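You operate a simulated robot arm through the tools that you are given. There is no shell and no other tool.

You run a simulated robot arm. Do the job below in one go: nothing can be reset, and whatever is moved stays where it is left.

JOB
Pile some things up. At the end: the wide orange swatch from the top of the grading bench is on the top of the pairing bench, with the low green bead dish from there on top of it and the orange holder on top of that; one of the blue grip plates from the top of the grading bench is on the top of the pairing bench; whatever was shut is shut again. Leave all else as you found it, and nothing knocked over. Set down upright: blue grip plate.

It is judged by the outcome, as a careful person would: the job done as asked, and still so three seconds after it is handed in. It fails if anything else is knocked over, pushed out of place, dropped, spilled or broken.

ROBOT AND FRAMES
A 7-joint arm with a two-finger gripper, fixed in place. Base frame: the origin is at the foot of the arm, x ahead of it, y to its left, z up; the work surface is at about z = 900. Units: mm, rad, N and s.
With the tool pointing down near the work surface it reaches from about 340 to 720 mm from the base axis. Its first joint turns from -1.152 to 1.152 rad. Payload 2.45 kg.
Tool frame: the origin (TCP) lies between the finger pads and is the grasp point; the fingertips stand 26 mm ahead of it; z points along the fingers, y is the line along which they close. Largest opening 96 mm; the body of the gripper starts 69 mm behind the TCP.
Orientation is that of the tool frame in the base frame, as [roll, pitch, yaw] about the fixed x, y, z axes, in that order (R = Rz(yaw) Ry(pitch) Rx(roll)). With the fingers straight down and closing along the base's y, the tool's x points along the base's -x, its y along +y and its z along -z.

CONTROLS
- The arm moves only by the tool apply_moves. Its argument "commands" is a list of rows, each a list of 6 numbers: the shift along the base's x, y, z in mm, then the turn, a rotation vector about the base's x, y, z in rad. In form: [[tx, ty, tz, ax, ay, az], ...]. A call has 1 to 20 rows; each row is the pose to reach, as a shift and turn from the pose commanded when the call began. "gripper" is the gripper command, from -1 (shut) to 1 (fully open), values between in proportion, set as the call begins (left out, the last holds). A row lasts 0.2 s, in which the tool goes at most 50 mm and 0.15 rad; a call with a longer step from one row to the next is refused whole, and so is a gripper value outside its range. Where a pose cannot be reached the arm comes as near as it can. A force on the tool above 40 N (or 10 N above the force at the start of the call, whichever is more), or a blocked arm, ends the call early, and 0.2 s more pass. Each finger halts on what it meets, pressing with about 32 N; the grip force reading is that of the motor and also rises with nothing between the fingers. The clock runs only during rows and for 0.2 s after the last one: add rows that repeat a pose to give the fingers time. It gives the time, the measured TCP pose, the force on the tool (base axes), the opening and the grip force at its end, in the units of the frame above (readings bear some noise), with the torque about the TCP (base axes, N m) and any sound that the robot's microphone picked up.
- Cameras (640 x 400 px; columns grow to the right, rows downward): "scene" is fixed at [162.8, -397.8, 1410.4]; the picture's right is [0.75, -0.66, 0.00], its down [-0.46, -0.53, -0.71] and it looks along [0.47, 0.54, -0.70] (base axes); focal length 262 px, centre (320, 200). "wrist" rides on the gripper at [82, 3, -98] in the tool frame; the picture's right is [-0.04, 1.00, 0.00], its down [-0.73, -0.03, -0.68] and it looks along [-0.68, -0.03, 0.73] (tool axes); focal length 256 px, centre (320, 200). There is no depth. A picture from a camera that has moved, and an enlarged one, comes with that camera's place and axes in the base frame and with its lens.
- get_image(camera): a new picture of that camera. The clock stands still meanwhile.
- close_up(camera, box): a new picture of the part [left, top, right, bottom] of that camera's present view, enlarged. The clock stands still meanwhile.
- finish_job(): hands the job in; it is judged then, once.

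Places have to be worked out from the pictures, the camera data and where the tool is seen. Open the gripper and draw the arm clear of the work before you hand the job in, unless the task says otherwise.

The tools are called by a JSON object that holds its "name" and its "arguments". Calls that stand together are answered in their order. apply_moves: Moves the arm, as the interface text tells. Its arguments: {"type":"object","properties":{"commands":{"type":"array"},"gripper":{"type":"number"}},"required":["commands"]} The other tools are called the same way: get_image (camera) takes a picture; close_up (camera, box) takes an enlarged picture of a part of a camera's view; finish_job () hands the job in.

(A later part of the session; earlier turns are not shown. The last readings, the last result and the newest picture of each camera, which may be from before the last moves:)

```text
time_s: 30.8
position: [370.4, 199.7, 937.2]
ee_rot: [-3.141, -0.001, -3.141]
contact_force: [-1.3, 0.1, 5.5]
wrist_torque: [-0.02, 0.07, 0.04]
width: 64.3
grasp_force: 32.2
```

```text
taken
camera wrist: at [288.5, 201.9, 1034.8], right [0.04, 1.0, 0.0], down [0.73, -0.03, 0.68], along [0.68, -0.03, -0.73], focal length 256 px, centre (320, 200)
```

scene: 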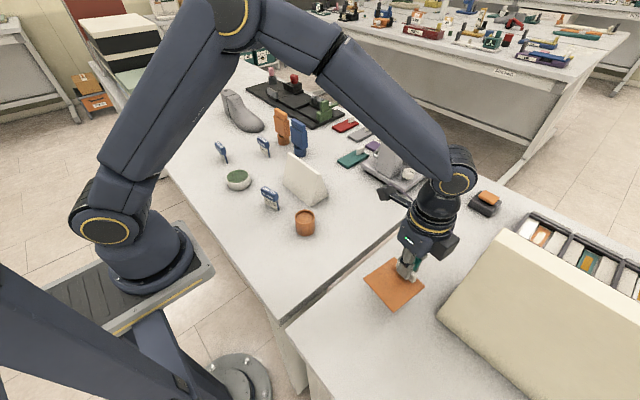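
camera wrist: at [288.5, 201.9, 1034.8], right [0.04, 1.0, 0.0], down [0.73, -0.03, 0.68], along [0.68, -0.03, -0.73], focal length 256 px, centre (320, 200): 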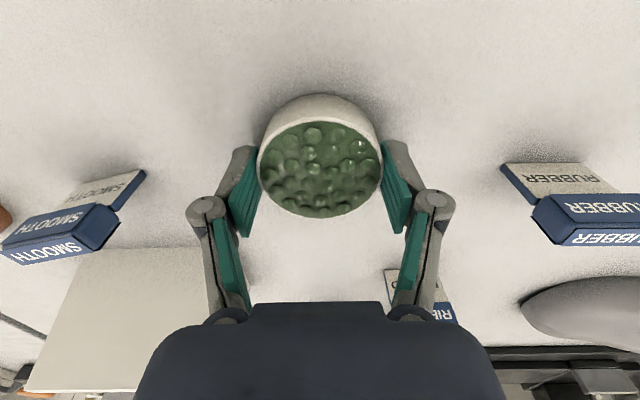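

The dish is held at 64.3 mm. I lift it slowly and check that it stays level.

{"name": "apply_moves", "arguments": {"commands": [[0, 0, 3, 0, 0, 0], [0, 0, 8, 0, 0, 0], [0, 0, 16, 0, 0, 0], [0, 0, 30, 0, 0, 0], [0, 0, 50, 0, 0, 0], [0, 0, 75, 0, 0, 0], [0, 0, 100, 0, 0, 0], [0, 0, 110, 0, 0, 0], [0, 0, 110, 0, 0, 0]]}}

{"name": "get_image", "arguments": {"camera": "wrist"}}

{"name": "close_up", "arguments": {"camera": "scene", "box": [160, 60, 320, 180]}}

```text
time_s: 32.8
position: [369.0, 199.0, 1047.2]
ee_rot: [-3.141, -0.001, 3.141]
contact_force: [-0.5, 0.4, -0.9]
wrist_torque: [-0.01, 0.02, 0.03]
width: 64.2
grasp_force: 31.6
```

```text
taken
camera wrist: at [287.2, 201.6, 1144.4], right [0.04, 1.0, 0.0], down [0.73, -0.03, 0.68], along [0.68, -0.03, -0.73], focal length 256 px, centre (320, 200)
```

wrist: 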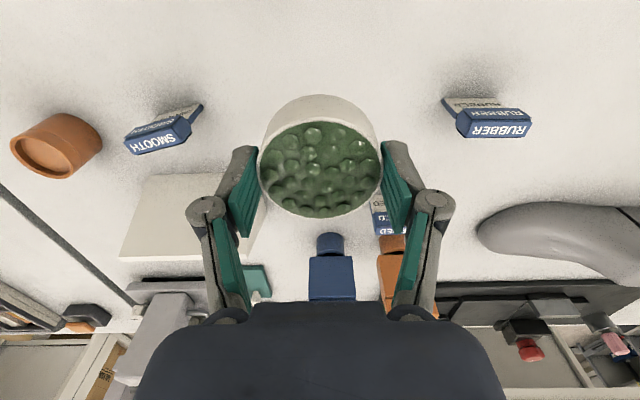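

```text
3.33 times, centred on (240, 120) of scene
camera zoom: at [162.8, -397.8, 1410.4], right [0.75, -0.66, 0.0], down [-0.46, -0.53, -0.71], along [0.47, 0.54, -0.7], focal length 874 px, centre (587, 467)
```

zoom: 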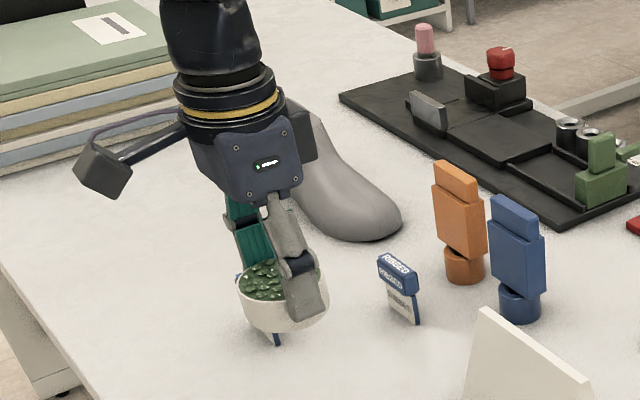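

The dish is secure and level. I carry it over to just in front of the swatch's tab, aiming for (418.5, -305.5).

{"name": "apply_moves", "arguments": {"commands": [[2, -20, 5, 0, 0, 0], [6, -55, 10, 0, 0, 0], [10, -95, 15, 0, 0, 0], [14, -135, 15, 0, 0, 0], [18, -175, 15, 0, 0, 0], [22, -215, 15, 0, 0, 0], [26, -255, 15, 0, 0, 0], [30, -295, 15, 0, 0, 0], [34, -335, 15, 0, 0, 0], [38, -375, 15, 0, 0, 0], [42, -415, 10, 0, 0, 0], [45, -455, 0, 0, 0, 0], [47, -485, -10, 0, 0, 0], [48, -504.5, -20, 0, 0, 0], [48, -504.5, -40, 0, 0, 0], [48, -504.5, -40, 0, 0, 0]]}}

{"name": "get_image", "arguments": {"camera": "wrist"}}

{"name": "close_up", "arguments": {"camera": "scene", "box": [320, 200, 480, 320]}}

```text
time_s: 36.2
position: [418.8, -306.5, 1005.8]
ee_rot: [-3.141, 0.0, -3.142]
contact_force: [-0.2, -0.4, -1.0]
wrist_torque: [0.05, 0.01, -0.02]
width: 64.2
grasp_force: 31.9
```

```text
taken
camera wrist: at [337.2, -302.9, 1102.9], right [0.04, 1.0, 0.0], down [0.73, -0.03, 0.68], along [0.68, -0.03, -0.73], focal length 256 px, centre (320, 200)
```

wrist: 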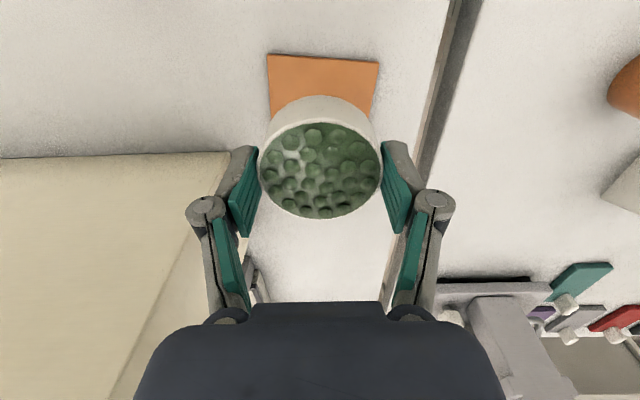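

```text
3.33 times, centred on (400, 260) of scene
camera zoom: at [162.8, -397.9, 1410.4], right [0.75, -0.66, 0.0], down [-0.46, -0.53, -0.71], along [0.47, 0.54, -0.7], focal length 874 px, centre (53, 0)
```

zoom: 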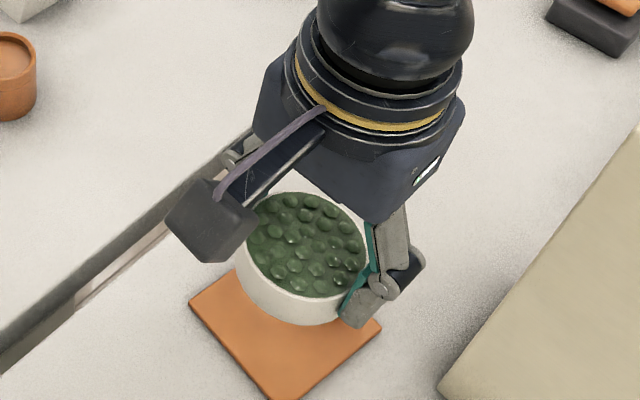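

The swatch's near edge measures at (387, -303), so the dish is centred over the free area in front of the tab. I lower to about 10 mm above contact.

{"name": "apply_moves", "arguments": {"commands": [[0, -0.5, -15, 0, 0, 0], [0, -0.5, -30, 0, 0, 0], [0, -0.5, -42, 0, 0, 0], [0, -0.5, -50, 0, 0, 0], [0, -0.5, -53, 0, 0, 0], [0, -0.5, -53, 0, 0, 0]]}}

{"name": "get_image", "arguments": {"camera": "wrist"}}

{"name": "close_up", "arguments": {"camera": "scene", "box": [340, 220, 460, 310]}}

```text
time_s: 37.6
position: [418.6, -305.8, 951.8]
ee_rot: [-3.141, -0.001, 3.141]
contact_force: [0.9, 0.1, -2.1]
wrist_torque: [0.03, 0.01, 0.02]
width: 64.3
grasp_force: 32.2
```

```text
taken
camera wrist: at [336.8, -304.1, 1050.6], right [0.04, 1.0, 0.0], down [0.73, -0.03, 0.68], along [0.68, -0.03, -0.73], focal length 256 px, centre (320, 200)
```

wrist: 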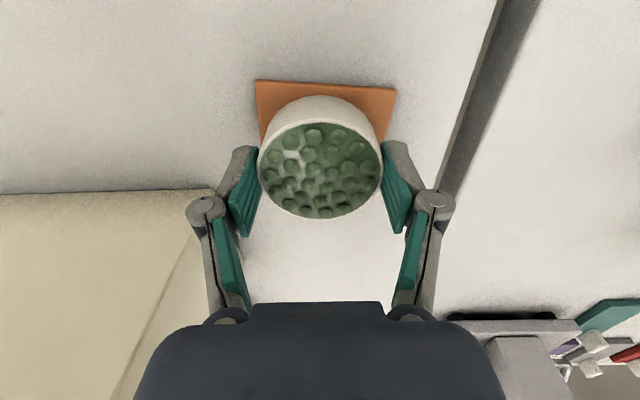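

```text
4.44 times, centred on (400, 265) of scene
camera zoom: at [162.8, -397.9, 1410.4], right [0.75, -0.66, 0.0], down [-0.46, -0.53, -0.71], along [0.47, 0.54, -0.7], focal length 1166 px, centre (-36, -89)
```

zoom: 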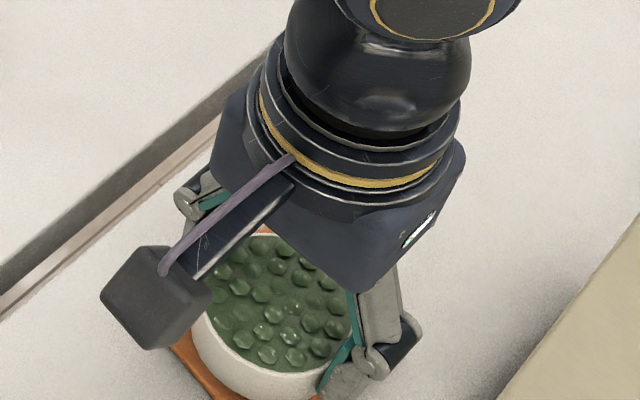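

The dish sits over the swatch with a rim of orange visible on all the seen sides. I step down gently until contact.

{"name": "apply_moves", "arguments": {"commands": [[0, 0, -2, 0, 0, 0], [0, 0, -4, 0, 0, 0], [0, 0, -6, 0, 0, 0], [0, 0, -6, 0, 0, 0]]}}

```text
time_s: 38.6
position: [418.7, -307.1, 946.8]
ee_rot: [-3.141, -0.001, -3.141]
contact_force: [0.5, -0.2, -0.5]
wrist_torque: [-0.01, 0.03, 0.0]
width: 64.5
grasp_force: 31.9
```

{"name": "apply_moves", "arguments": {"commands": [[0, 0, -1, 0, 0, 0], [0, 0, -2, 0, 0, 0], [0, 0, -2, 0, 0, 0]]}}

```text
time_s: 39.4
position: [419.1, -306.6, 944.4]
ee_rot: [3.141, 0.001, 3.141]
contact_force: [0.6, 0.4, -0.4]
wrist_torque: [0.02, 0.03, -0.01]
width: 64.2
grasp_force: 31.5
```

There is still no contact at 944, so I go down a little further.

{"name": "apply_moves", "arguments": {"commands": [[0, 0, -1, 0, 0, 0], [0, 0, -2, 0, 0, 0], [0, 0, -2, 0, 0, 0]]}}

```text
time_s: 40.2
position: [418.6, -306.1, 942.4]
ee_rot: [-3.141, 0.002, -3.142]
contact_force: [0.9, -0.3, -2.0]
wrist_torque: [-0.04, 0.03, 0.01]
width: 64.2
grasp_force: 31.6
```

{"name": "apply_moves", "arguments": {"commands": [[0, 0, -1, 0, 0, 0], [0, 0, -1.5, 0, 0, 0], [0, 0, -1.5, 0, 0, 0]]}}

{"name": "close_up", "arguments": {"camera": "wrist", "box": [220, 60, 420, 230]}}

```text
time_s: 41.0
position: [419.7, -305.8, 942.4]
ee_rot: [3.141, 0.0, 3.141]
contact_force: [-2.0, 3.1, 10.8]
wrist_torque: [0.13, 0.04, 0.07]
width: 64.3
grasp_force: 32.2
```

```text
2.35 times, centred on (320, 145) of wrist
camera zoom: at [337.5, -303.8, 1039.5], right [0.04, 1.0, 0.0], down [0.73, -0.03, 0.68], along [0.68, -0.03, -0.73], focal length 602 px, centre (320, 329)
```

zoom: 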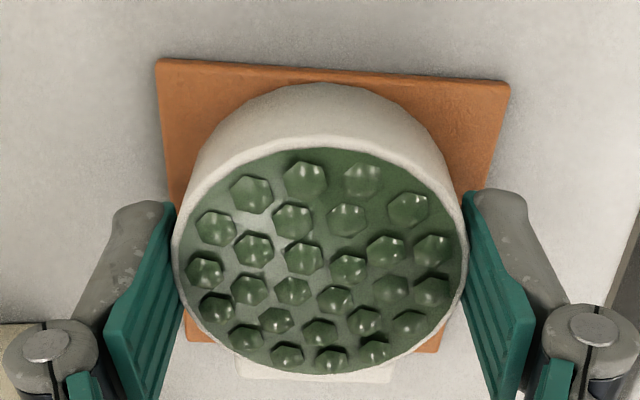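

The dish has touched down (10.8 N at z of about 942), so I release it.

{"name": "apply_moves", "arguments": {"commands": [[0, 0, 0.7, 0, 0, 0], [0, 0, 0.7, 0, 0, 0], [0, 0, 0.7, 0, 0, 0], [0, 0, 0.7, 0, 0, 0], [0, 0, 0.7, 0, 0, 0]], "gripper": 0.9}}

{"name": "close_up", "arguments": {"camera": "wrist", "box": [180, 40, 460, 250]}}

```text
time_s: 42.2
position: [418.9, -306.3, 940.7]
ee_rot: [3.14, 0.001, 3.141]
contact_force: [1.1, -0.4, -0.4]
wrist_torque: [0.02, -0.02, -0.01]
width: 91.2
grasp_force: 0.1
```

```text
1.90 times, centred on (320, 145) of wrist
camera zoom: at [337.5, -303.9, 1039.7], right [0.04, 1.0, 0.0], down [0.73, -0.03, 0.68], along [0.68, -0.03, -0.73], focal length 488 px, centre (320, 305)
```

zoom: 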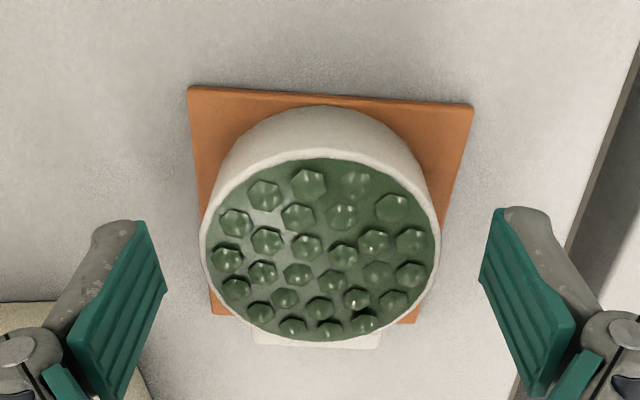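

The dish rests squarely on the swatch. I rise straight up and move over to the orange round holder.

{"name": "apply_moves", "arguments": {"commands": [[0, 0, 10, 0, 0, 0], [0, 0, 30, 0, 0, 0], [0, 0, 60, 0, 0, 0], [0, 0, 95, 0, 0, 0], [0, 0, 130, 0, 0, 0], [0, 40, 140, 0, 0, 0], [-2, 80, 140, 0, 0, 0], [-4, 120, 140, 0, 0, 0], [-5, 160, 140, 0, 0, 0], [-6, 200, 140, 0, 0, 0], [-7, 230, 140, 0, 0, 0], [-8, 247, 140, 0, 0, 0], [-8, 247, 140, 0, 0, 0]], "gripper": 1}}

{"name": "get_image", "arguments": {"camera": "wrist"}}

{"name": "close_up", "arguments": {"camera": "wrist", "box": [260, 30, 380, 140]}}

{"name": "close_up", "arguments": {"camera": "scene", "box": [340, 220, 460, 330]}}

{"name": "close_up", "arguments": {"camera": "scene", "box": [240, 160, 360, 250]}}

```text
time_s: 45.0
position: [410.1, -59.8, 1082.7]
ee_rot: [-3.141, 0.0, -3.141]
contact_force: [-1.0, -0.2, 0.1]
wrist_torque: [-0.01, 0.0, 0.02]
width: 95.8
grasp_force: 0.1
```

```text
taken
camera wrist: at [327.5, -57.8, 1180.8], right [0.04, 1.0, 0.0], down [0.73, -0.03, 0.68], along [0.68, -0.03, -0.73], focal length 256 px, centre (320, 200)
```

wrist: 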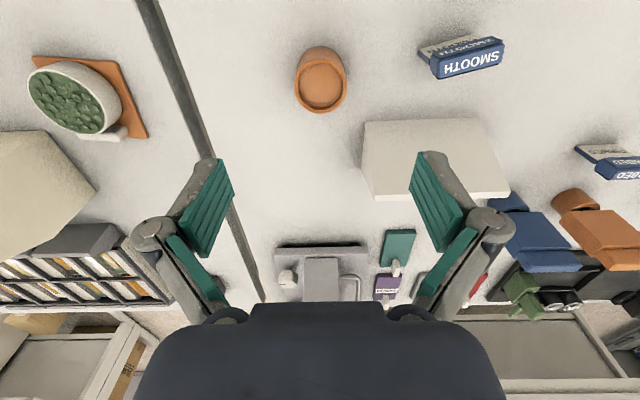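

```text
3.64 times, centred on (320, 85) of wrist
camera zoom: at [327.5, -57.8, 1180.8], right [0.04, 1.0, 0.0], down [0.73, -0.03, 0.68], along [0.68, -0.03, -0.73], focal length 931 px, centre (320, 618)
```

zoom: 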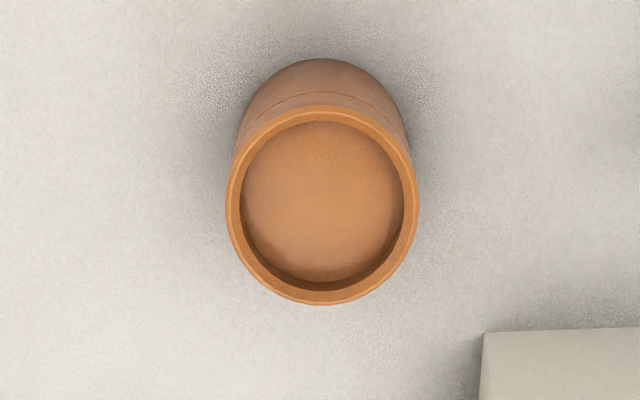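

```text
3.64 times, centred on (400, 275) of scene
camera zoom: at [162.8, -397.8, 1410.4], right [0.75, -0.66, 0.0], down [-0.46, -0.53, -0.71], along [0.47, 0.54, -0.7], focal length 954 px, centre (29, -73)
```

zoom: 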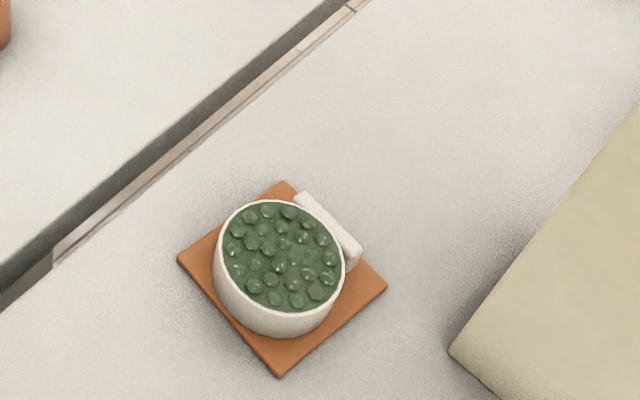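

```text
4.44 times, centred on (300, 205) of scene
camera zoom: at [162.8, -397.8, 1410.4], right [0.75, -0.66, 0.0], down [-0.46, -0.53, -0.71], along [0.47, 0.54, -0.7], focal length 1166 px, centre (409, 178)
```

zoom: 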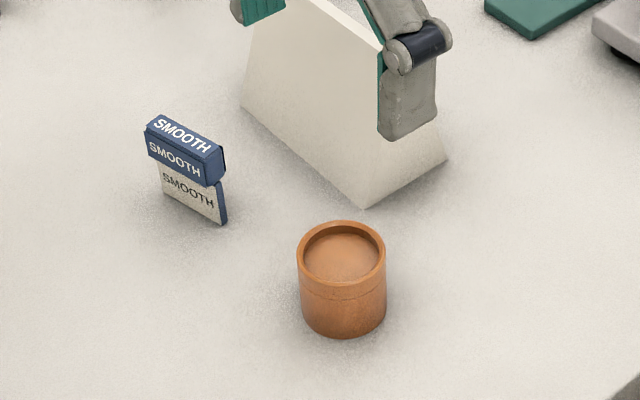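

The pile so far sits well. The round holder is about 47.5 mm across and 44 mm tall, centred near (410.8, -61). I lower around its upper half so the fingers will later clear the dish rim.

{"name": "apply_moves", "arguments": {"commands": [[0.3, -1.7, -20, 0, 0, 0], [0.3, -1.7, -45, 0, 0, 0], [0.3, -1.7, -70, 0, 0, 0], [0.3, -1.7, -95, 0, 0, 0], [0.3, -1.7, -115, 0, 0, 0], [0.3, -1.7, -130, 0, 0, 0], [0.3, -1.7, -138, 0, 0, 0], [0.3, -1.7, -138, 0, 0, 0]], "gripper": 0.6}}

{"name": "get_image", "arguments": {"camera": "wrist"}}

```text
time_s: 46.8
position: [409.0, -60.2, 943.8]
ee_rot: [-3.14, 0.0, -3.141]
contact_force: [-0.1, -0.8, 0.0]
wrist_torque: [0.04, 0.04, 0.02]
width: 76.7
grasp_force: 0.1
```

```text
taken
camera wrist: at [328.5, -57.7, 1041.3], right [0.04, 1.0, 0.0], down [0.73, -0.03, 0.68], along [0.68, -0.03, -0.73], focal length 256 px, centre (320, 200)
```

wrist: 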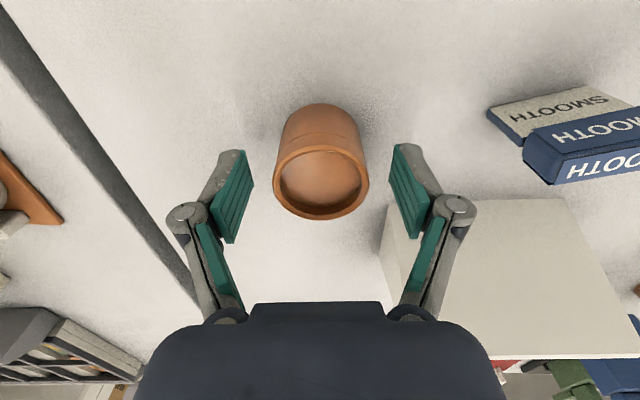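

The holder is centred between the fingers, so I close on it.

{"name": "apply_moves", "arguments": {"commands": [[0, 0, 0, 0, 0, 0], [0, 0, 0, 0, 0, 0], [0, 0, 0, 0, 0, 0], [0, 0, 0, 0, 0, 0], [0, 0, 0, 0, 0, 0]], "gripper": -1}}

{"name": "apply_moves", "arguments": {"commands": [[0, 0, 4, 0, 0, 0], [0, 0, 10, 0, 0, 0], [0, 0, 20, 0, 0, 0], [0, 0, 40, 0, 0, 0], [0, 0, 65, 0, 0, 0], [0, 0, 90, 0, 0, 0], [0, 0, 110, 0, 0, 0], [0, 0, 110, 0, 0, 0]]}}

{"name": "get_image", "arguments": {"camera": "wrist"}}

{"name": "get_image", "arguments": {"camera": "scene"}}

```text
time_s: 48.0
position: [409.3, -60.5, 944.0]
ee_rot: [-3.14, 0.001, -3.141]
contact_force: [-0.9, 1.5, 3.9]
wrist_torque: [0.06, 0.1, -0.03]
width: 46.4
grasp_force: 31.6
```

```text
time_s: 49.8
position: [410.9, -62.9, 1054.4]
ee_rot: [-3.141, 0.0, -3.141]
contact_force: [-0.2, -0.4, -1.6]
wrist_torque: [0.0, 0.0, -0.01]
width: 46.4
grasp_force: 31.8
```

```text
taken
camera wrist: at [328.9, -59.1, 1151.8], right [0.04, 1.0, 0.0], down [0.73, -0.03, 0.68], along [0.68, -0.03, -0.73], focal length 256 px, centre (320, 200)
```

wrist: 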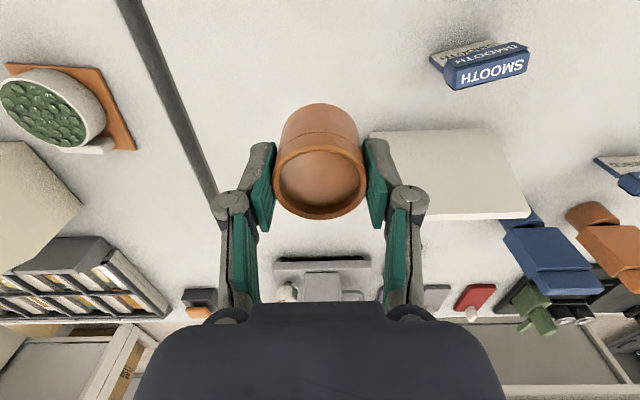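

```text
taken
```

scene: 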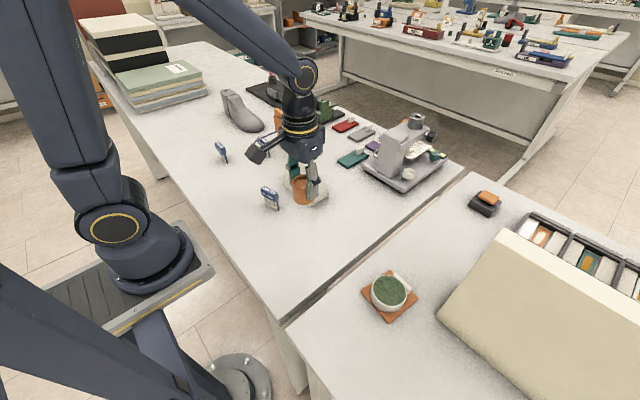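

The holder is held at 46.4 mm and level. I carry it to above the dish at about (418.5, -306).

{"name": "apply_moves", "arguments": {"commands": [[0, -20, 5, 0, 0, 0], [1, -50, 10, 0, 0, 0], [2, -85, 10, 0, 0, 0], [4, -120, 10, 0, 0, 0], [5, -155, 10, 0, 0, 0], [6, -190, 10, 0, 0, 0], [7, -220, 5, 0, 0, 0], [7.7, -238, 0, 0, 0, 0], [7.7, -245.3, 0, 0, 0, 0], [7.7, -245.3, -20, 0, 0, 0], [7.7, -245.3, -40, 0, 0, 0], [7.7, -245.3, -55, 0, 0, 0], [7.7, -245.3, -55, 0, 0, 0]]}}

{"name": "get_image", "arguments": {"camera": "wrist"}}

{"name": "close_up", "arguments": {"camera": "scene", "box": [340, 220, 460, 330]}}

```text
time_s: 52.6
position: [418.3, -306.4, 999.7]
ee_rot: [3.141, 0.001, -3.141]
contact_force: [0.2, 0.5, -1.1]
wrist_torque: [-0.04, 0.0, 0.0]
width: 46.5
grasp_force: 32.1
```

```text
taken
camera wrist: at [337.1, -304.0, 1097.0], right [0.04, 1.0, 0.0], down [0.73, -0.03, 0.68], along [0.68, -0.03, -0.73], focal length 256 px, centre (320, 200)
```

wrist: 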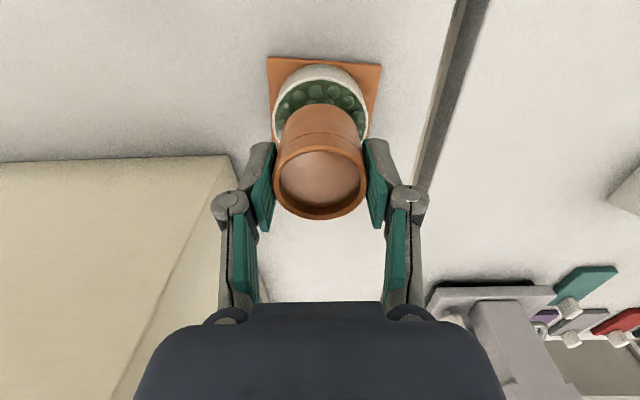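

```text
3.64 times, centred on (400, 275) of scene
camera zoom: at [162.8, -397.9, 1410.4], right [0.75, -0.66, 0.0], down [-0.46, -0.53, -0.71], along [0.47, 0.54, -0.7], focal length 954 px, centre (29, -73)
```

zoom: 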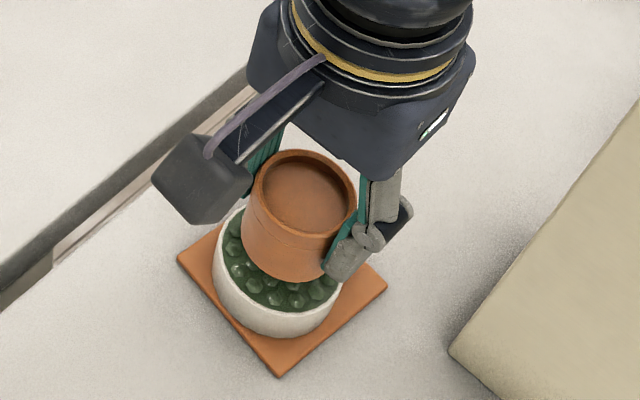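

The holder lines up over the dish. I lower it to just above the beads, then step down.

{"name": "apply_moves", "arguments": {"commands": [[0, 0, -5, 0, 0, 0], [0, 0, -10, 0, 0, 0], [0, 0, -14, 0, 0, 0], [0, 0, -16, 0, 0, 0], [0, 0, -16, 0, 0, 0]]}}

{"name": "close_up", "arguments": {"camera": "wrist", "box": [220, 50, 420, 230]}}

{"name": "close_up", "arguments": {"camera": "scene", "box": [340, 220, 460, 330]}}

```text
time_s: 53.8
position: [419.0, -306.2, 981.6]
ee_rot: [3.141, -0.001, -3.141]
contact_force: [1.1, 0.7, -1.8]
wrist_torque: [-0.02, 0.01, -0.01]
width: 46.6
grasp_force: 32.5
```

```text
2.22 times, centred on (320, 140) of wrist
camera zoom: at [337.1, -303.9, 1080.5], right [0.04, 1.0, 0.0], down [0.73, -0.03, 0.68], along [0.68, -0.03, -0.73], focal length 569 px, centre (320, 333)
```

zoom: 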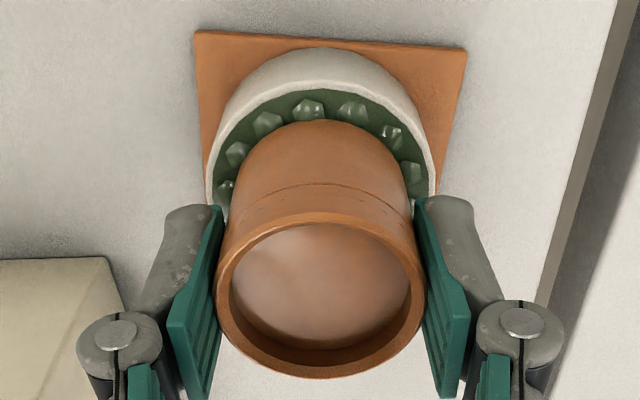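

```text
3.64 times, centred on (400, 275) of scene
camera zoom: at [162.8, -397.9, 1410.4], right [0.75, -0.66, 0.0], down [-0.46, -0.53, -0.71], along [0.47, 0.54, -0.7], focal length 954 px, centre (29, -73)
```

zoom: 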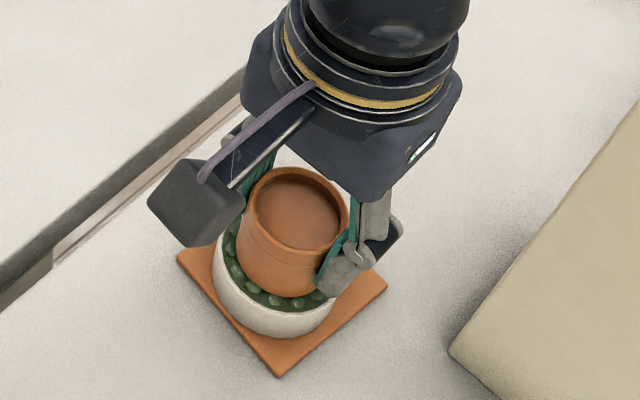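

The holder is nearly on the beads and well inside the rim. I make small steps down.

{"name": "apply_moves", "arguments": {"commands": [[0, 0, -1, 0, 0, 0], [0, 0, -2, 0, 0, 0], [0, 0, -2, 0, 0, 0]]}}

```text
time_s: 54.6
position: [419.8, -306.8, 980.4]
ee_rot: [3.14, 0.001, -3.141]
contact_force: [0.6, -0.1, -0.7]
wrist_torque: [-0.01, 0.02, -0.01]
width: 46.4
grasp_force: 32.4
```

{"name": "apply_moves", "arguments": {"commands": [[0, 0, -1, 0, 0, 0], [0, 0, -2, 0, 0, 0], [0, 0, -2, 0, 0, 0]]}}

```text
time_s: 55.4
position: [418.5, -305.9, 979.0]
ee_rot: [3.141, 0.0, -3.139]
contact_force: [-0.8, 0.0, -1.6]
wrist_torque: [-0.01, 0.01, 0.01]
width: 46.4
grasp_force: 31.6
```

{"name": "apply_moves", "arguments": {"commands": [[0, 0, -1, 0, 0, 0], [0, 0, -2, 0, 0, 0], [0, 0, -2, 0, 0, 0]]}}

```text
time_s: 56.2
position: [419.4, -307.1, 978.3]
ee_rot: [-3.142, 0.002, 3.141]
contact_force: [-1.8, 2.6, 18.4]
wrist_torque: [0.18, 0.12, 0.03]
width: 46.5
grasp_force: 32.1
```

Contact shows 18 N, so the holder is resting on the dish. I ease up 1 mm and release.

{"name": "apply_moves", "arguments": {"commands": [[0, 0, 1, 0, 0, 0], [0, 0, 1, 0, 0, 0]]}}

{"name": "apply_moves", "arguments": {"commands": [[0, 0, 0, 0, 0, 0], [0, 0, 0, 0, 0, 0], [0, 0, 0, 0, 0, 0], [0, 0, 0, 0, 0, 0], [0, 0, 0, 0, 0, 0]], "gripper": 0.6}}

{"name": "close_up", "arguments": {"camera": "wrist", "box": [200, 40, 440, 240]}}

{"name": "close_up", "arguments": {"camera": "scene", "box": [340, 220, 460, 330]}}

```text
time_s: 56.8
position: [419.3, -306.6, 979.1]
ee_rot: [-3.14, 0.003, -3.141]
contact_force: [2.1, -3.2, 8.5]
wrist_torque: [-0.2, -0.19, 0.01]
width: 46.2
grasp_force: 31.8
```

```text
time_s: 58.0
position: [417.9, -305.2, 978.0]
ee_rot: [-3.141, 0.002, -3.141]
contact_force: [0.0, 0.2, -0.3]
wrist_torque: [0.02, 0.04, 0.02]
width: 77.0
grasp_force: 0.1
```

```text
2.00 times, centred on (320, 140) of wrist
camera zoom: at [336.8, -303.1, 1076.1], right [0.04, 1.0, 0.0], down [0.73, -0.03, 0.68], along [0.68, -0.03, -0.73], focal length 512 px, centre (320, 320)
```

zoom: 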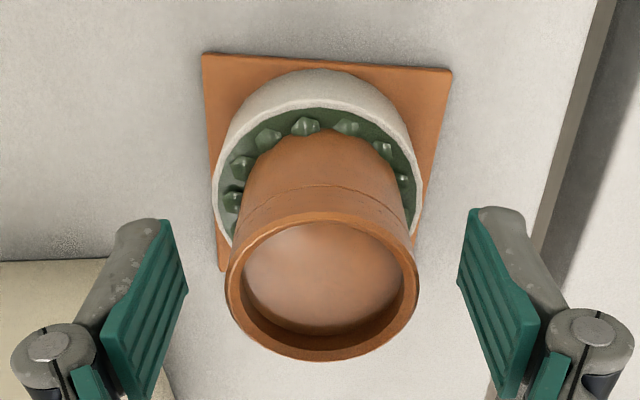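

```text
3.64 times, centred on (400, 275) of scene
camera zoom: at [162.8, -397.8, 1410.4], right [0.75, -0.66, 0.0], down [-0.46, -0.53, -0.71], along [0.47, 0.54, -0.7], focal length 954 px, centre (29, -73)
```

zoom: 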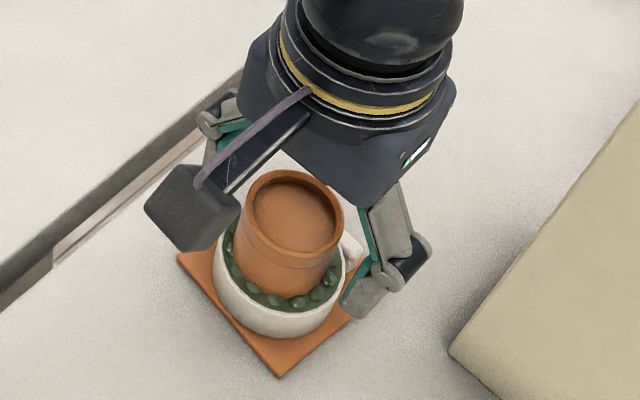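

The holder is standing on the dish. I rise straight up and inspect the pile for tilt.

{"name": "apply_moves", "arguments": {"commands": [[0, 0, 8, 0, 0, 0], [0, 0, 25, 0, 0, 0], [0, 0, 50, 0, 0, 0], [0, 0, 80, 0, 0, 0], [0, 0, 110, 0, 0, 0], [0, 30, 120, 0, 0, 0], [0, 70, 120, 0, 0, 0], [-5, 110, 120, 0, 0, 0], [-10, 150, 120, 0, 0, 0], [-10, 150, 120, 0, 0, 0]]}}

{"name": "close_up", "arguments": {"camera": "scene", "box": [350, 220, 450, 320]}}

{"name": "get_image", "arguments": {"camera": "wrist"}}

```text
time_s: 60.2
position: [406.5, -154.0, 1096.6]
ee_rot: [3.141, 0.001, 3.14]
contact_force: [0.2, 0.5, -1.1]
wrist_torque: [0.0, 0.0, 0.02]
width: 76.8
grasp_force: 0.1
```

```text
4.00 times, centred on (400, 270) of scene
camera zoom: at [162.8, -397.8, 1410.4], right [0.75, -0.66, 0.0], down [-0.46, -0.53, -0.71], along [0.47, 0.54, -0.7], focal length 1049 px, centre (0, -80)
```

zoom: 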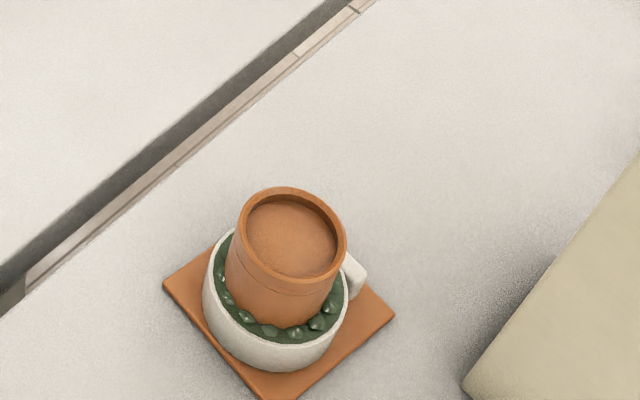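

```text
taken
camera wrist: at [325.5, -152.0, 1194.7], right [0.04, 1.0, 0.0], down [0.73, -0.03, 0.68], along [0.68, -0.03, -0.73], focal length 256 px, centre (320, 200)
```

wrist: 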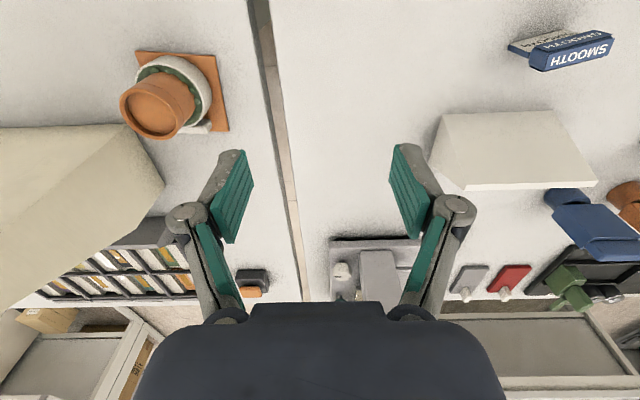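

I enlarge both views of the pile to check whether the holder sits level.

{"name": "close_up", "arguments": {"camera": "scene", "box": [368, 260, 418, 310]}}

{"name": "close_up", "arguments": {"camera": "wrist", "box": [100, 40, 240, 150]}}

```text
8.00 times, centred on (393, 285) of scene
camera zoom: at [162.8, -397.8, 1410.4], right [0.75, -0.66, 0.0], down [-0.46, -0.53, -0.71], along [0.47, 0.54, -0.7], focal length 2098 px, centre (-264, -480)
```

zoom: 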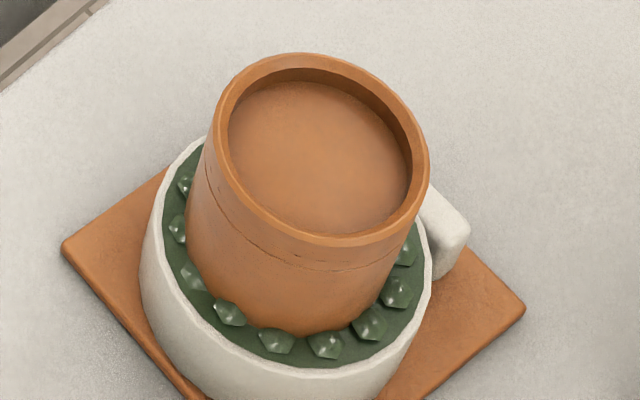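

```text
3.64 times, centred on (170, 95) of wrist
camera zoom: at [325.5, -152.0, 1194.7], right [0.04, 1.0, 0.0], down [0.73, -0.03, 0.68], along [0.68, -0.03, -0.73], focal length 931 px, centre (866, 582)
```

zoom: 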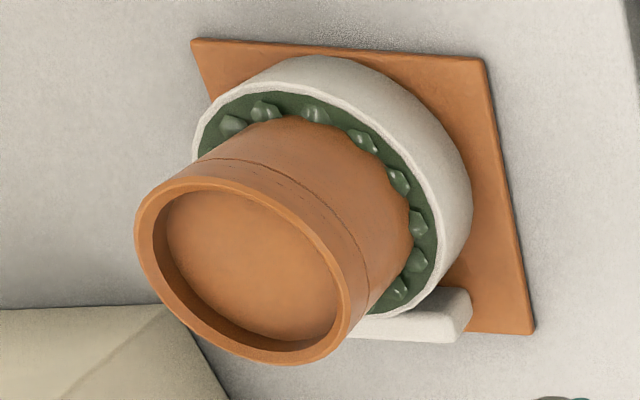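

The holder sits inside the dish rim, level on the beads. Now for a grip plate: the RUBBER one near (395, 364) has the most free space around it, so I go there to look closely.

{"name": "apply_moves", "arguments": {"commands": [[0, 30, 0, 0, 0, 0], [0, 70, 0, 0, 0, 0], [0, 112, 0, 0, 0, 0], [0, 154, 0, 0, 0, 0], [-2, 196, 0, 0, 0, 0], [-4, 238, 0, 0, 0, 0], [-6, 280, 0, 0, 0, 0], [-8, 322, 0, 0, 0, 0], [-10, 364, 0, 0, 0, 0], [-12, 406, 0, 0, 0, 0], [-14, 448, 0, 0, 0, 0], [-16, 485, -10, 0, 0, 0], [-18, 506, -30, 0, 0, 0], [-18, 506, -37, 0, 0, 0], [-18, 506, -37, 0, 0, 0]]}}

{"name": "get_image", "arguments": {"camera": "wrist"}}

{"name": "get_image", "arguments": {"camera": "scene"}}

```text
time_s: 63.4
position: [389.7, 349.8, 1062.6]
ee_rot: [-3.14, 0.001, -3.141]
contact_force: [0.6, 1.1, -0.4]
wrist_torque: [0.02, 0.02, 0.0]
width: 76.8
grasp_force: 0.0
```

```text
taken
camera wrist: at [308.2, 351.8, 1159.9], right [0.04, 1.0, 0.0], down [0.73, -0.03, 0.68], along [0.68, -0.03, -0.73], focal length 256 px, centre (320, 200)
```

wrist: 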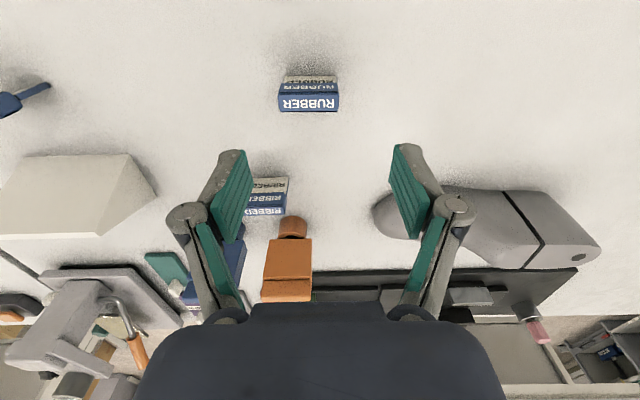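

```text
taken
```

scene: 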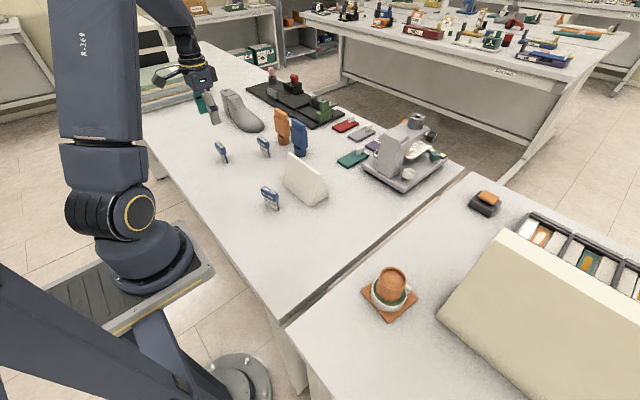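

{"name": "close_up", "arguments": {"camera": "wrist", "box": [260, 50, 360, 130]}}

{"name": "close_up", "arguments": {"camera": "scene", "box": [195, 125, 285, 215]}}

```text
5.00 times, centred on (310, 90) of wrist
camera zoom: at [308.2, 351.8, 1159.9], right [0.04, 1.0, 0.0], down [0.73, -0.03, 0.68], along [0.68, -0.03, -0.73], focal length 1280 px, centre (370, 750)
```

zoom: 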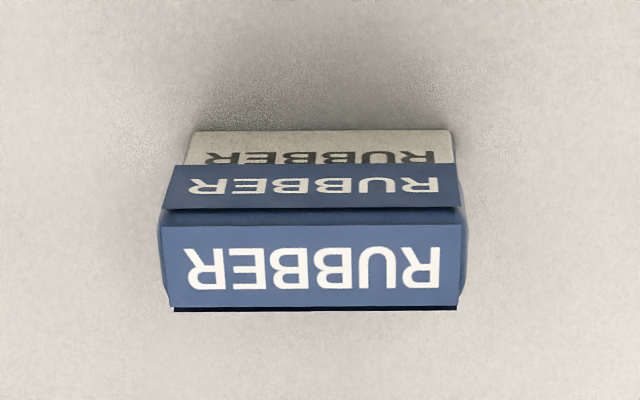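

```text
4.44 times, centred on (240, 170) of scene
camera zoom: at [162.8, -397.8, 1410.4], right [0.75, -0.66, 0.0], down [-0.46, -0.53, -0.71], along [0.47, 0.54, -0.7], focal length 1166 px, centre (676, 333)
```

zoom: 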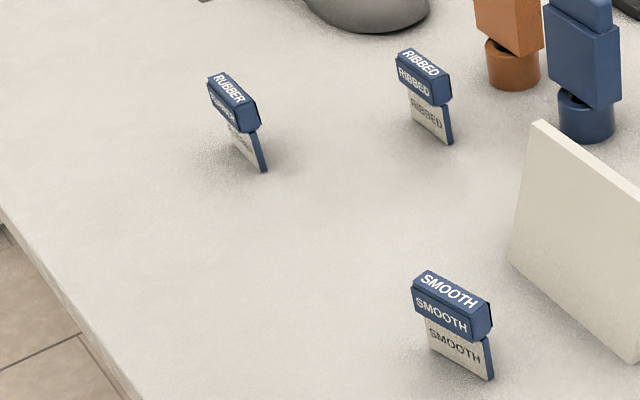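

The RUBBER plate is about 48 mm wide and 52 mm tall, with a head about 15 mm deep. It is centred near (392.5, 339), with its long side along y (about 2° off). I turn the gripper +88° so the pads close on its flat faces, and hover above to verify.

{"name": "apply_moves", "arguments": {"commands": [[0, -1, 0, 0, 0, 0.14], [0, -2, 0, 0, 0, 0.28], [0, -3, 0, 0, 0, 0.42], [0, -4, 0, 0, 0, 0.56], [1, -5, 0, 0, 0, 0.7], [1, -6, 0, 0, 0, 0.84], [1, -7, 0, 0, 0, 0.98], [1, -8, 0, 0, 0, 1.12], [2, -9, 0, 0, 0, 1.26], [2, -10, 0, 0, 0, 1.4], [2, -11, 0, 0, 0, 1.531], [2, -11, -25, 0, 0, 1.531], [2, -11, -50, 0, 0, 1.531], [2, -11, -50, 0, 0, 1.531]], "gripper": 0.2}}

{"name": "get_image", "arguments": {"camera": "wrist"}}

{"name": "close_up", "arguments": {"camera": "wrist", "box": [240, 40, 400, 160]}}

```text
time_s: 66.4
position: [392.3, 337.6, 1011.7]
ee_rot: [3.141, 0.0, -1.61]
contact_force: [-0.4, 1.6, -0.1]
wrist_torque: [0.02, 0.01, -0.01]
width: 57.6
grasp_force: 0.1
```

```text
taken
camera wrist: at [386.3, 256.3, 1108.7], right [-1.0, 0.08, 0.0], down [0.06, 0.73, 0.68], along [0.05, 0.68, -0.73], focal length 256 px, centre (320, 200)
```

wrist: 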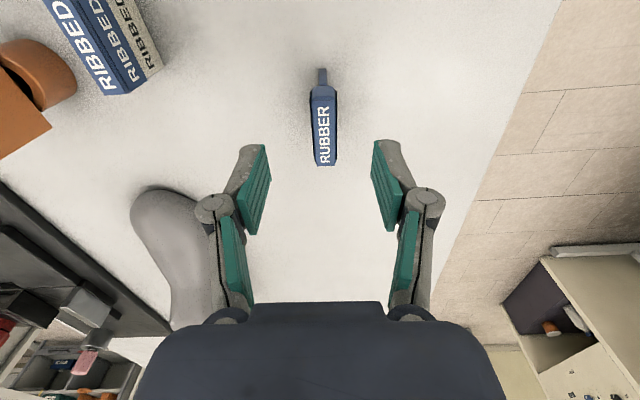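

```text
3.33 times, centred on (320, 100) of wrist
camera zoom: at [386.3, 256.3, 1108.7], right [-1.0, 0.08, 0.0], down [0.06, 0.73, 0.68], along [0.05, 0.68, -0.73], focal length 853 px, centre (320, 533)
```

zoom: 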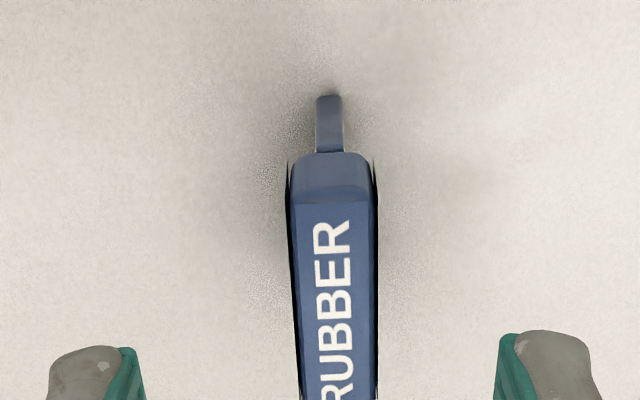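

From this side the plate's mid-plane is 2.9 mm toward -x of the fingers, with yaw well aligned, and its centre is about 3.5 mm further in +y. I correct both and lower around the head.

{"name": "apply_moves", "arguments": {"commands": [[-2.9, 3.5, 0, 0, 0, 0], [-2.9, 3.5, -15, 0, 0, 0], [-2.9, 3.5, -30, 0, 0, 0], [-2.9, 3.5, -45, 0, 0, 0], [-2.9, 3.5, -57, 0, 0, 0], [-2.9, 3.5, -66, 0, 0, 0], [-2.9, 3.5, -66, 0, 0, 0]]}}

{"name": "close_up", "arguments": {"camera": "wrist", "box": [200, 60, 440, 240]}}

{"name": "close_up", "arguments": {"camera": "scene", "box": [160, 90, 280, 190]}}

```text
time_s: 68.0
position: [388.6, 342.9, 944.4]
ee_rot: [3.141, -0.001, -1.61]
contact_force: [0.9, 0.1, -0.1]
wrist_torque: [-0.01, 0.01, 0.03]
width: 57.8
grasp_force: 0.1
```

```text
2.22 times, centred on (320, 150) of wrist
camera zoom: at [382.4, 260.4, 1042.8], right [-1.0, 0.08, 0.0], down [0.06, 0.73, 0.68], along [0.05, 0.68, -0.73], focal length 569 px, centre (320, 311)
```

zoom: 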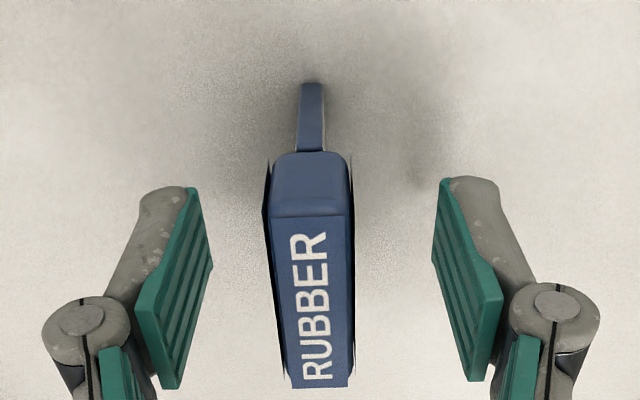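

```text
4.00 times, centred on (220, 140) of scene
camera zoom: at [162.8, -397.8, 1410.4], right [0.75, -0.66, 0.0], down [-0.46, -0.53, -0.71], along [0.47, 0.54, -0.7], focal length 1049 px, centre (720, 440)
```

zoom: 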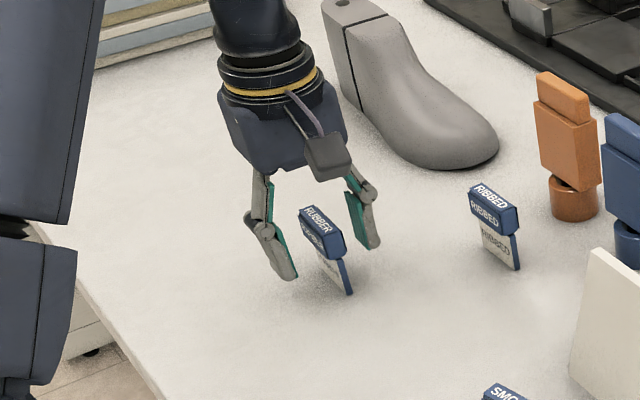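

A closer look shows the plate now sits about 1 mm to the +x side, so I correct that and then close on it.

{"name": "apply_moves", "arguments": {"commands": [[1, 0, 0, 0, 0, 0], [1, 0, 0, 0, 0, 0]]}}

{"name": "apply_moves", "arguments": {"commands": [[0, 0, 0, 0, 0, 0], [0, 0, 0, 0, 0, 0], [0, 0, 0, 0, 0, 0], [0, 0, 0, 0, 0, 0], [0, 0, 0, 0, 0, 0]], "gripper": -1}}

{"name": "close_up", "arguments": {"camera": "wrist", "box": [200, 60, 440, 240]}}

{"name": "close_up", "arguments": {"camera": "scene", "box": [160, 90, 280, 190]}}

```text
time_s: 68.6
position: [389.9, 342.5, 945.5]
ee_rot: [3.141, 0.0, -1.611]
contact_force: [0.0, 0.5, -0.7]
wrist_torque: [0.01, 0.05, 0.0]
width: 57.4
grasp_force: 0.1
```

```text
time_s: 69.8
position: [388.6, 341.5, 945.1]
ee_rot: [-3.141, 0.001, -1.61]
contact_force: [-0.4, 0.1, -0.7]
wrist_torque: [0.0, 0.0, -0.02]
width: 14.1
grasp_force: 32.3
```

```text
2.22 times, centred on (320, 150) of wrist
camera zoom: at [383.2, 260.6, 1042.8], right [-1.0, 0.08, 0.0], down [0.06, 0.73, 0.68], along [0.05, 0.68, -0.73], focal length 569 px, centre (320, 311)
```

zoom: 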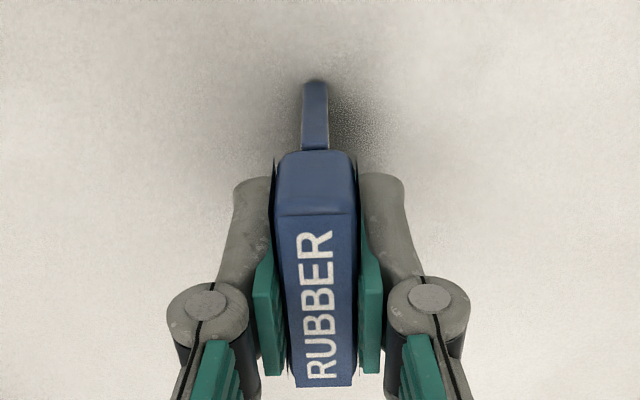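

```text
4.00 times, centred on (220, 140) of scene
camera zoom: at [162.8, -397.8, 1410.4], right [0.75, -0.66, 0.0], down [-0.46, -0.53, -0.71], along [0.47, 0.54, -0.7], focal length 1049 px, centre (720, 440)
```

zoom: 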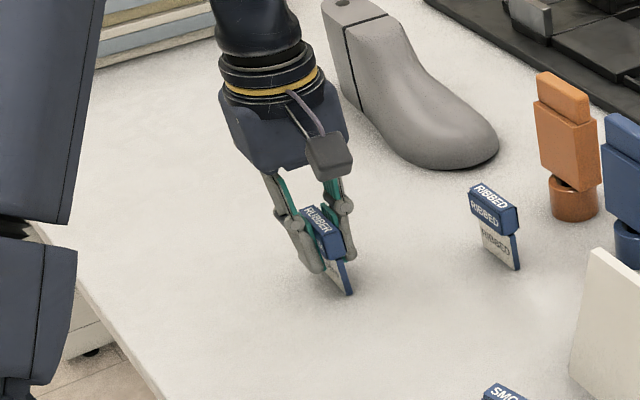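

The plate is held at 14.1 mm. I lift it and check that it hangs straight.

{"name": "apply_moves", "arguments": {"commands": [[0, 0, 4, 0, 0, 0], [0, 0, 10, 0, 0, 0], [0, 0, 22, 0, 0, 0], [0, 0, 42, 0, 0, 0], [0, 0, 68, 0, 0, 0], [0, 0, 95, 0, 0, 0], [0, 0, 120, 0, 0, 0], [0, 0, 120, 0, 0, 0]]}}

{"name": "close_up", "arguments": {"camera": "wrist", "box": [200, 60, 440, 240]}}

{"name": "close_up", "arguments": {"camera": "scene", "box": [140, 40, 300, 190]}}

```text
time_s: 71.6
position: [390.9, 341.0, 1063.8]
ee_rot: [3.141, 0.0, -1.611]
contact_force: [-0.2, -0.3, -1.1]
wrist_torque: [0.0, -0.03, 0.01]
width: 14.3
grasp_force: 32.3
```

```text
2.22 times, centred on (320, 150) of wrist
camera zoom: at [383.6, 259.8, 1161.5], right [-1.0, 0.08, 0.0], down [0.06, 0.73, 0.68], along [0.05, 0.68, -0.73], focal length 569 px, centre (320, 311)
```

zoom: 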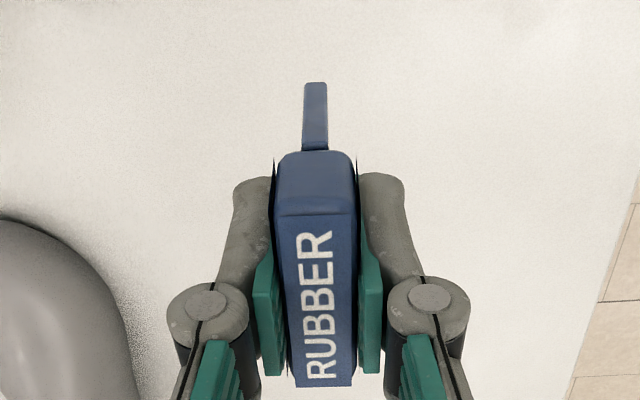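

```text
2.67 times, centred on (220, 115) of scene
camera zoom: at [162.8, -397.8, 1410.4], right [0.75, -0.66, 0.0], down [-0.46, -0.53, -0.71], along [0.47, 0.54, -0.7], focal length 699 px, centre (587, 427)
```

zoom: 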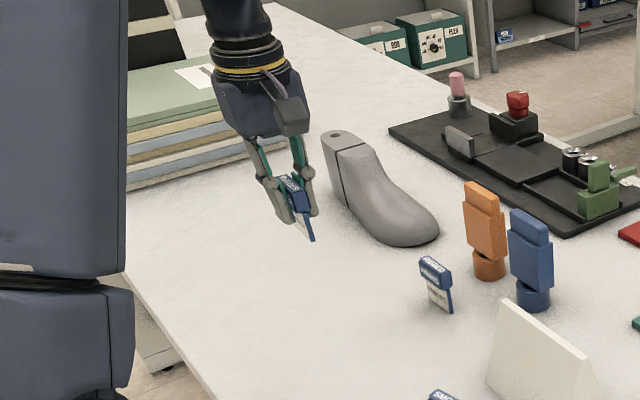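

The plate is vertical and unchanged in the grip. I carry it along x = 390 at height, clear of the clamps and the wedge.

{"name": "apply_moves", "arguments": {"commands": [[0, -20, 0, 0, 0, 0], [0, -55, 5, 0, 0, 0], [0, -95, 10, 0, 0, 0], [0, -137, 10, 0, 0, 0], [0, -180, 10, 0, 0, 0], [0, -223, 10, 0, 0, 0], [0, -266, 10, 0, 0, 0], [0, -309, 10, 0, 0, 0], [0, -352, 10, 0, 0, 0], [0, -392, 10, 0, 0, 0], [0, -425, 10, 0, 0, 0], [0, -442, 10, 0, 0, 0], [0, -442, 10, 0, 0, 0]]}}

{"name": "apply_moves", "arguments": {"commands": [[8, -5, 0, 0, 0, -0.128], [20, -15, 0, 0, 0, -0.256], [38, -30, 0, 0, 0, -0.384], [58, -48, 0, 0, 0, -0.512], [78, -68, 0, 0, 0, -0.64], [98, -88, 0, 0, 0, -0.768], [118, -110, 0, 0, 0, -0.896], [136, -130, 0, 0, 0, -1.024], [152, -150, 0, 0, 0, -1.152], [166, -168, 0, 0, 0, -1.28], [175, -182, 0, 0, 0, -1.408], [180, -188, 0, 0, 0, -1.531], [180, -188, 0, 0, 0, -1.531]]}}

{"name": "get_image", "arguments": {"camera": "wrist"}}

{"name": "get_image", "arguments": {"camera": "scene"}}

```text
time_s: 74.4
position: [390.8, -99.8, 1074.4]
ee_rot: [3.141, 0.001, -1.61]
contact_force: [-0.1, -0.1, -0.6]
wrist_torque: [-0.01, -0.01, -0.02]
width: 14.2
grasp_force: 32.2
```

```text
time_s: 77.2
position: [571.7, -288.7, 1076.3]
ee_rot: [3.141, 0.0, 3.138]
contact_force: [-0.2, -0.4, -1.1]
wrist_torque: [-0.04, 0.01, 0.02]
width: 13.9
grasp_force: 32.3
```

```text
taken
camera wrist: at [489.0, -285.4, 1173.5], right [0.04, 1.0, 0.0], down [0.73, -0.03, 0.68], along [0.68, -0.03, -0.73], focal length 256 px, centre (320, 200)
```

wrist: 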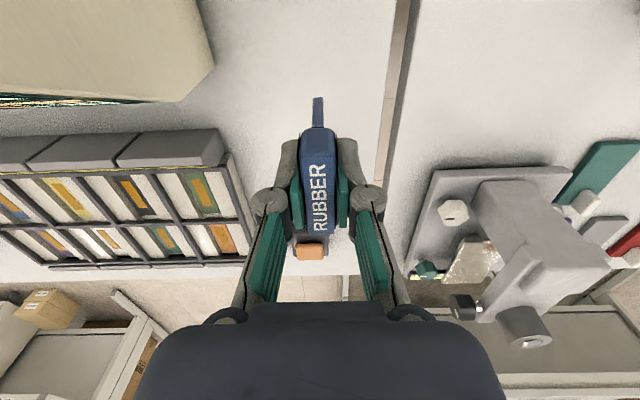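

```text
taken
```

scene: 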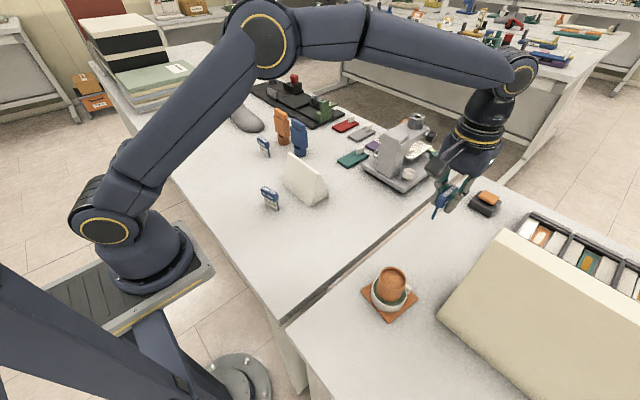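

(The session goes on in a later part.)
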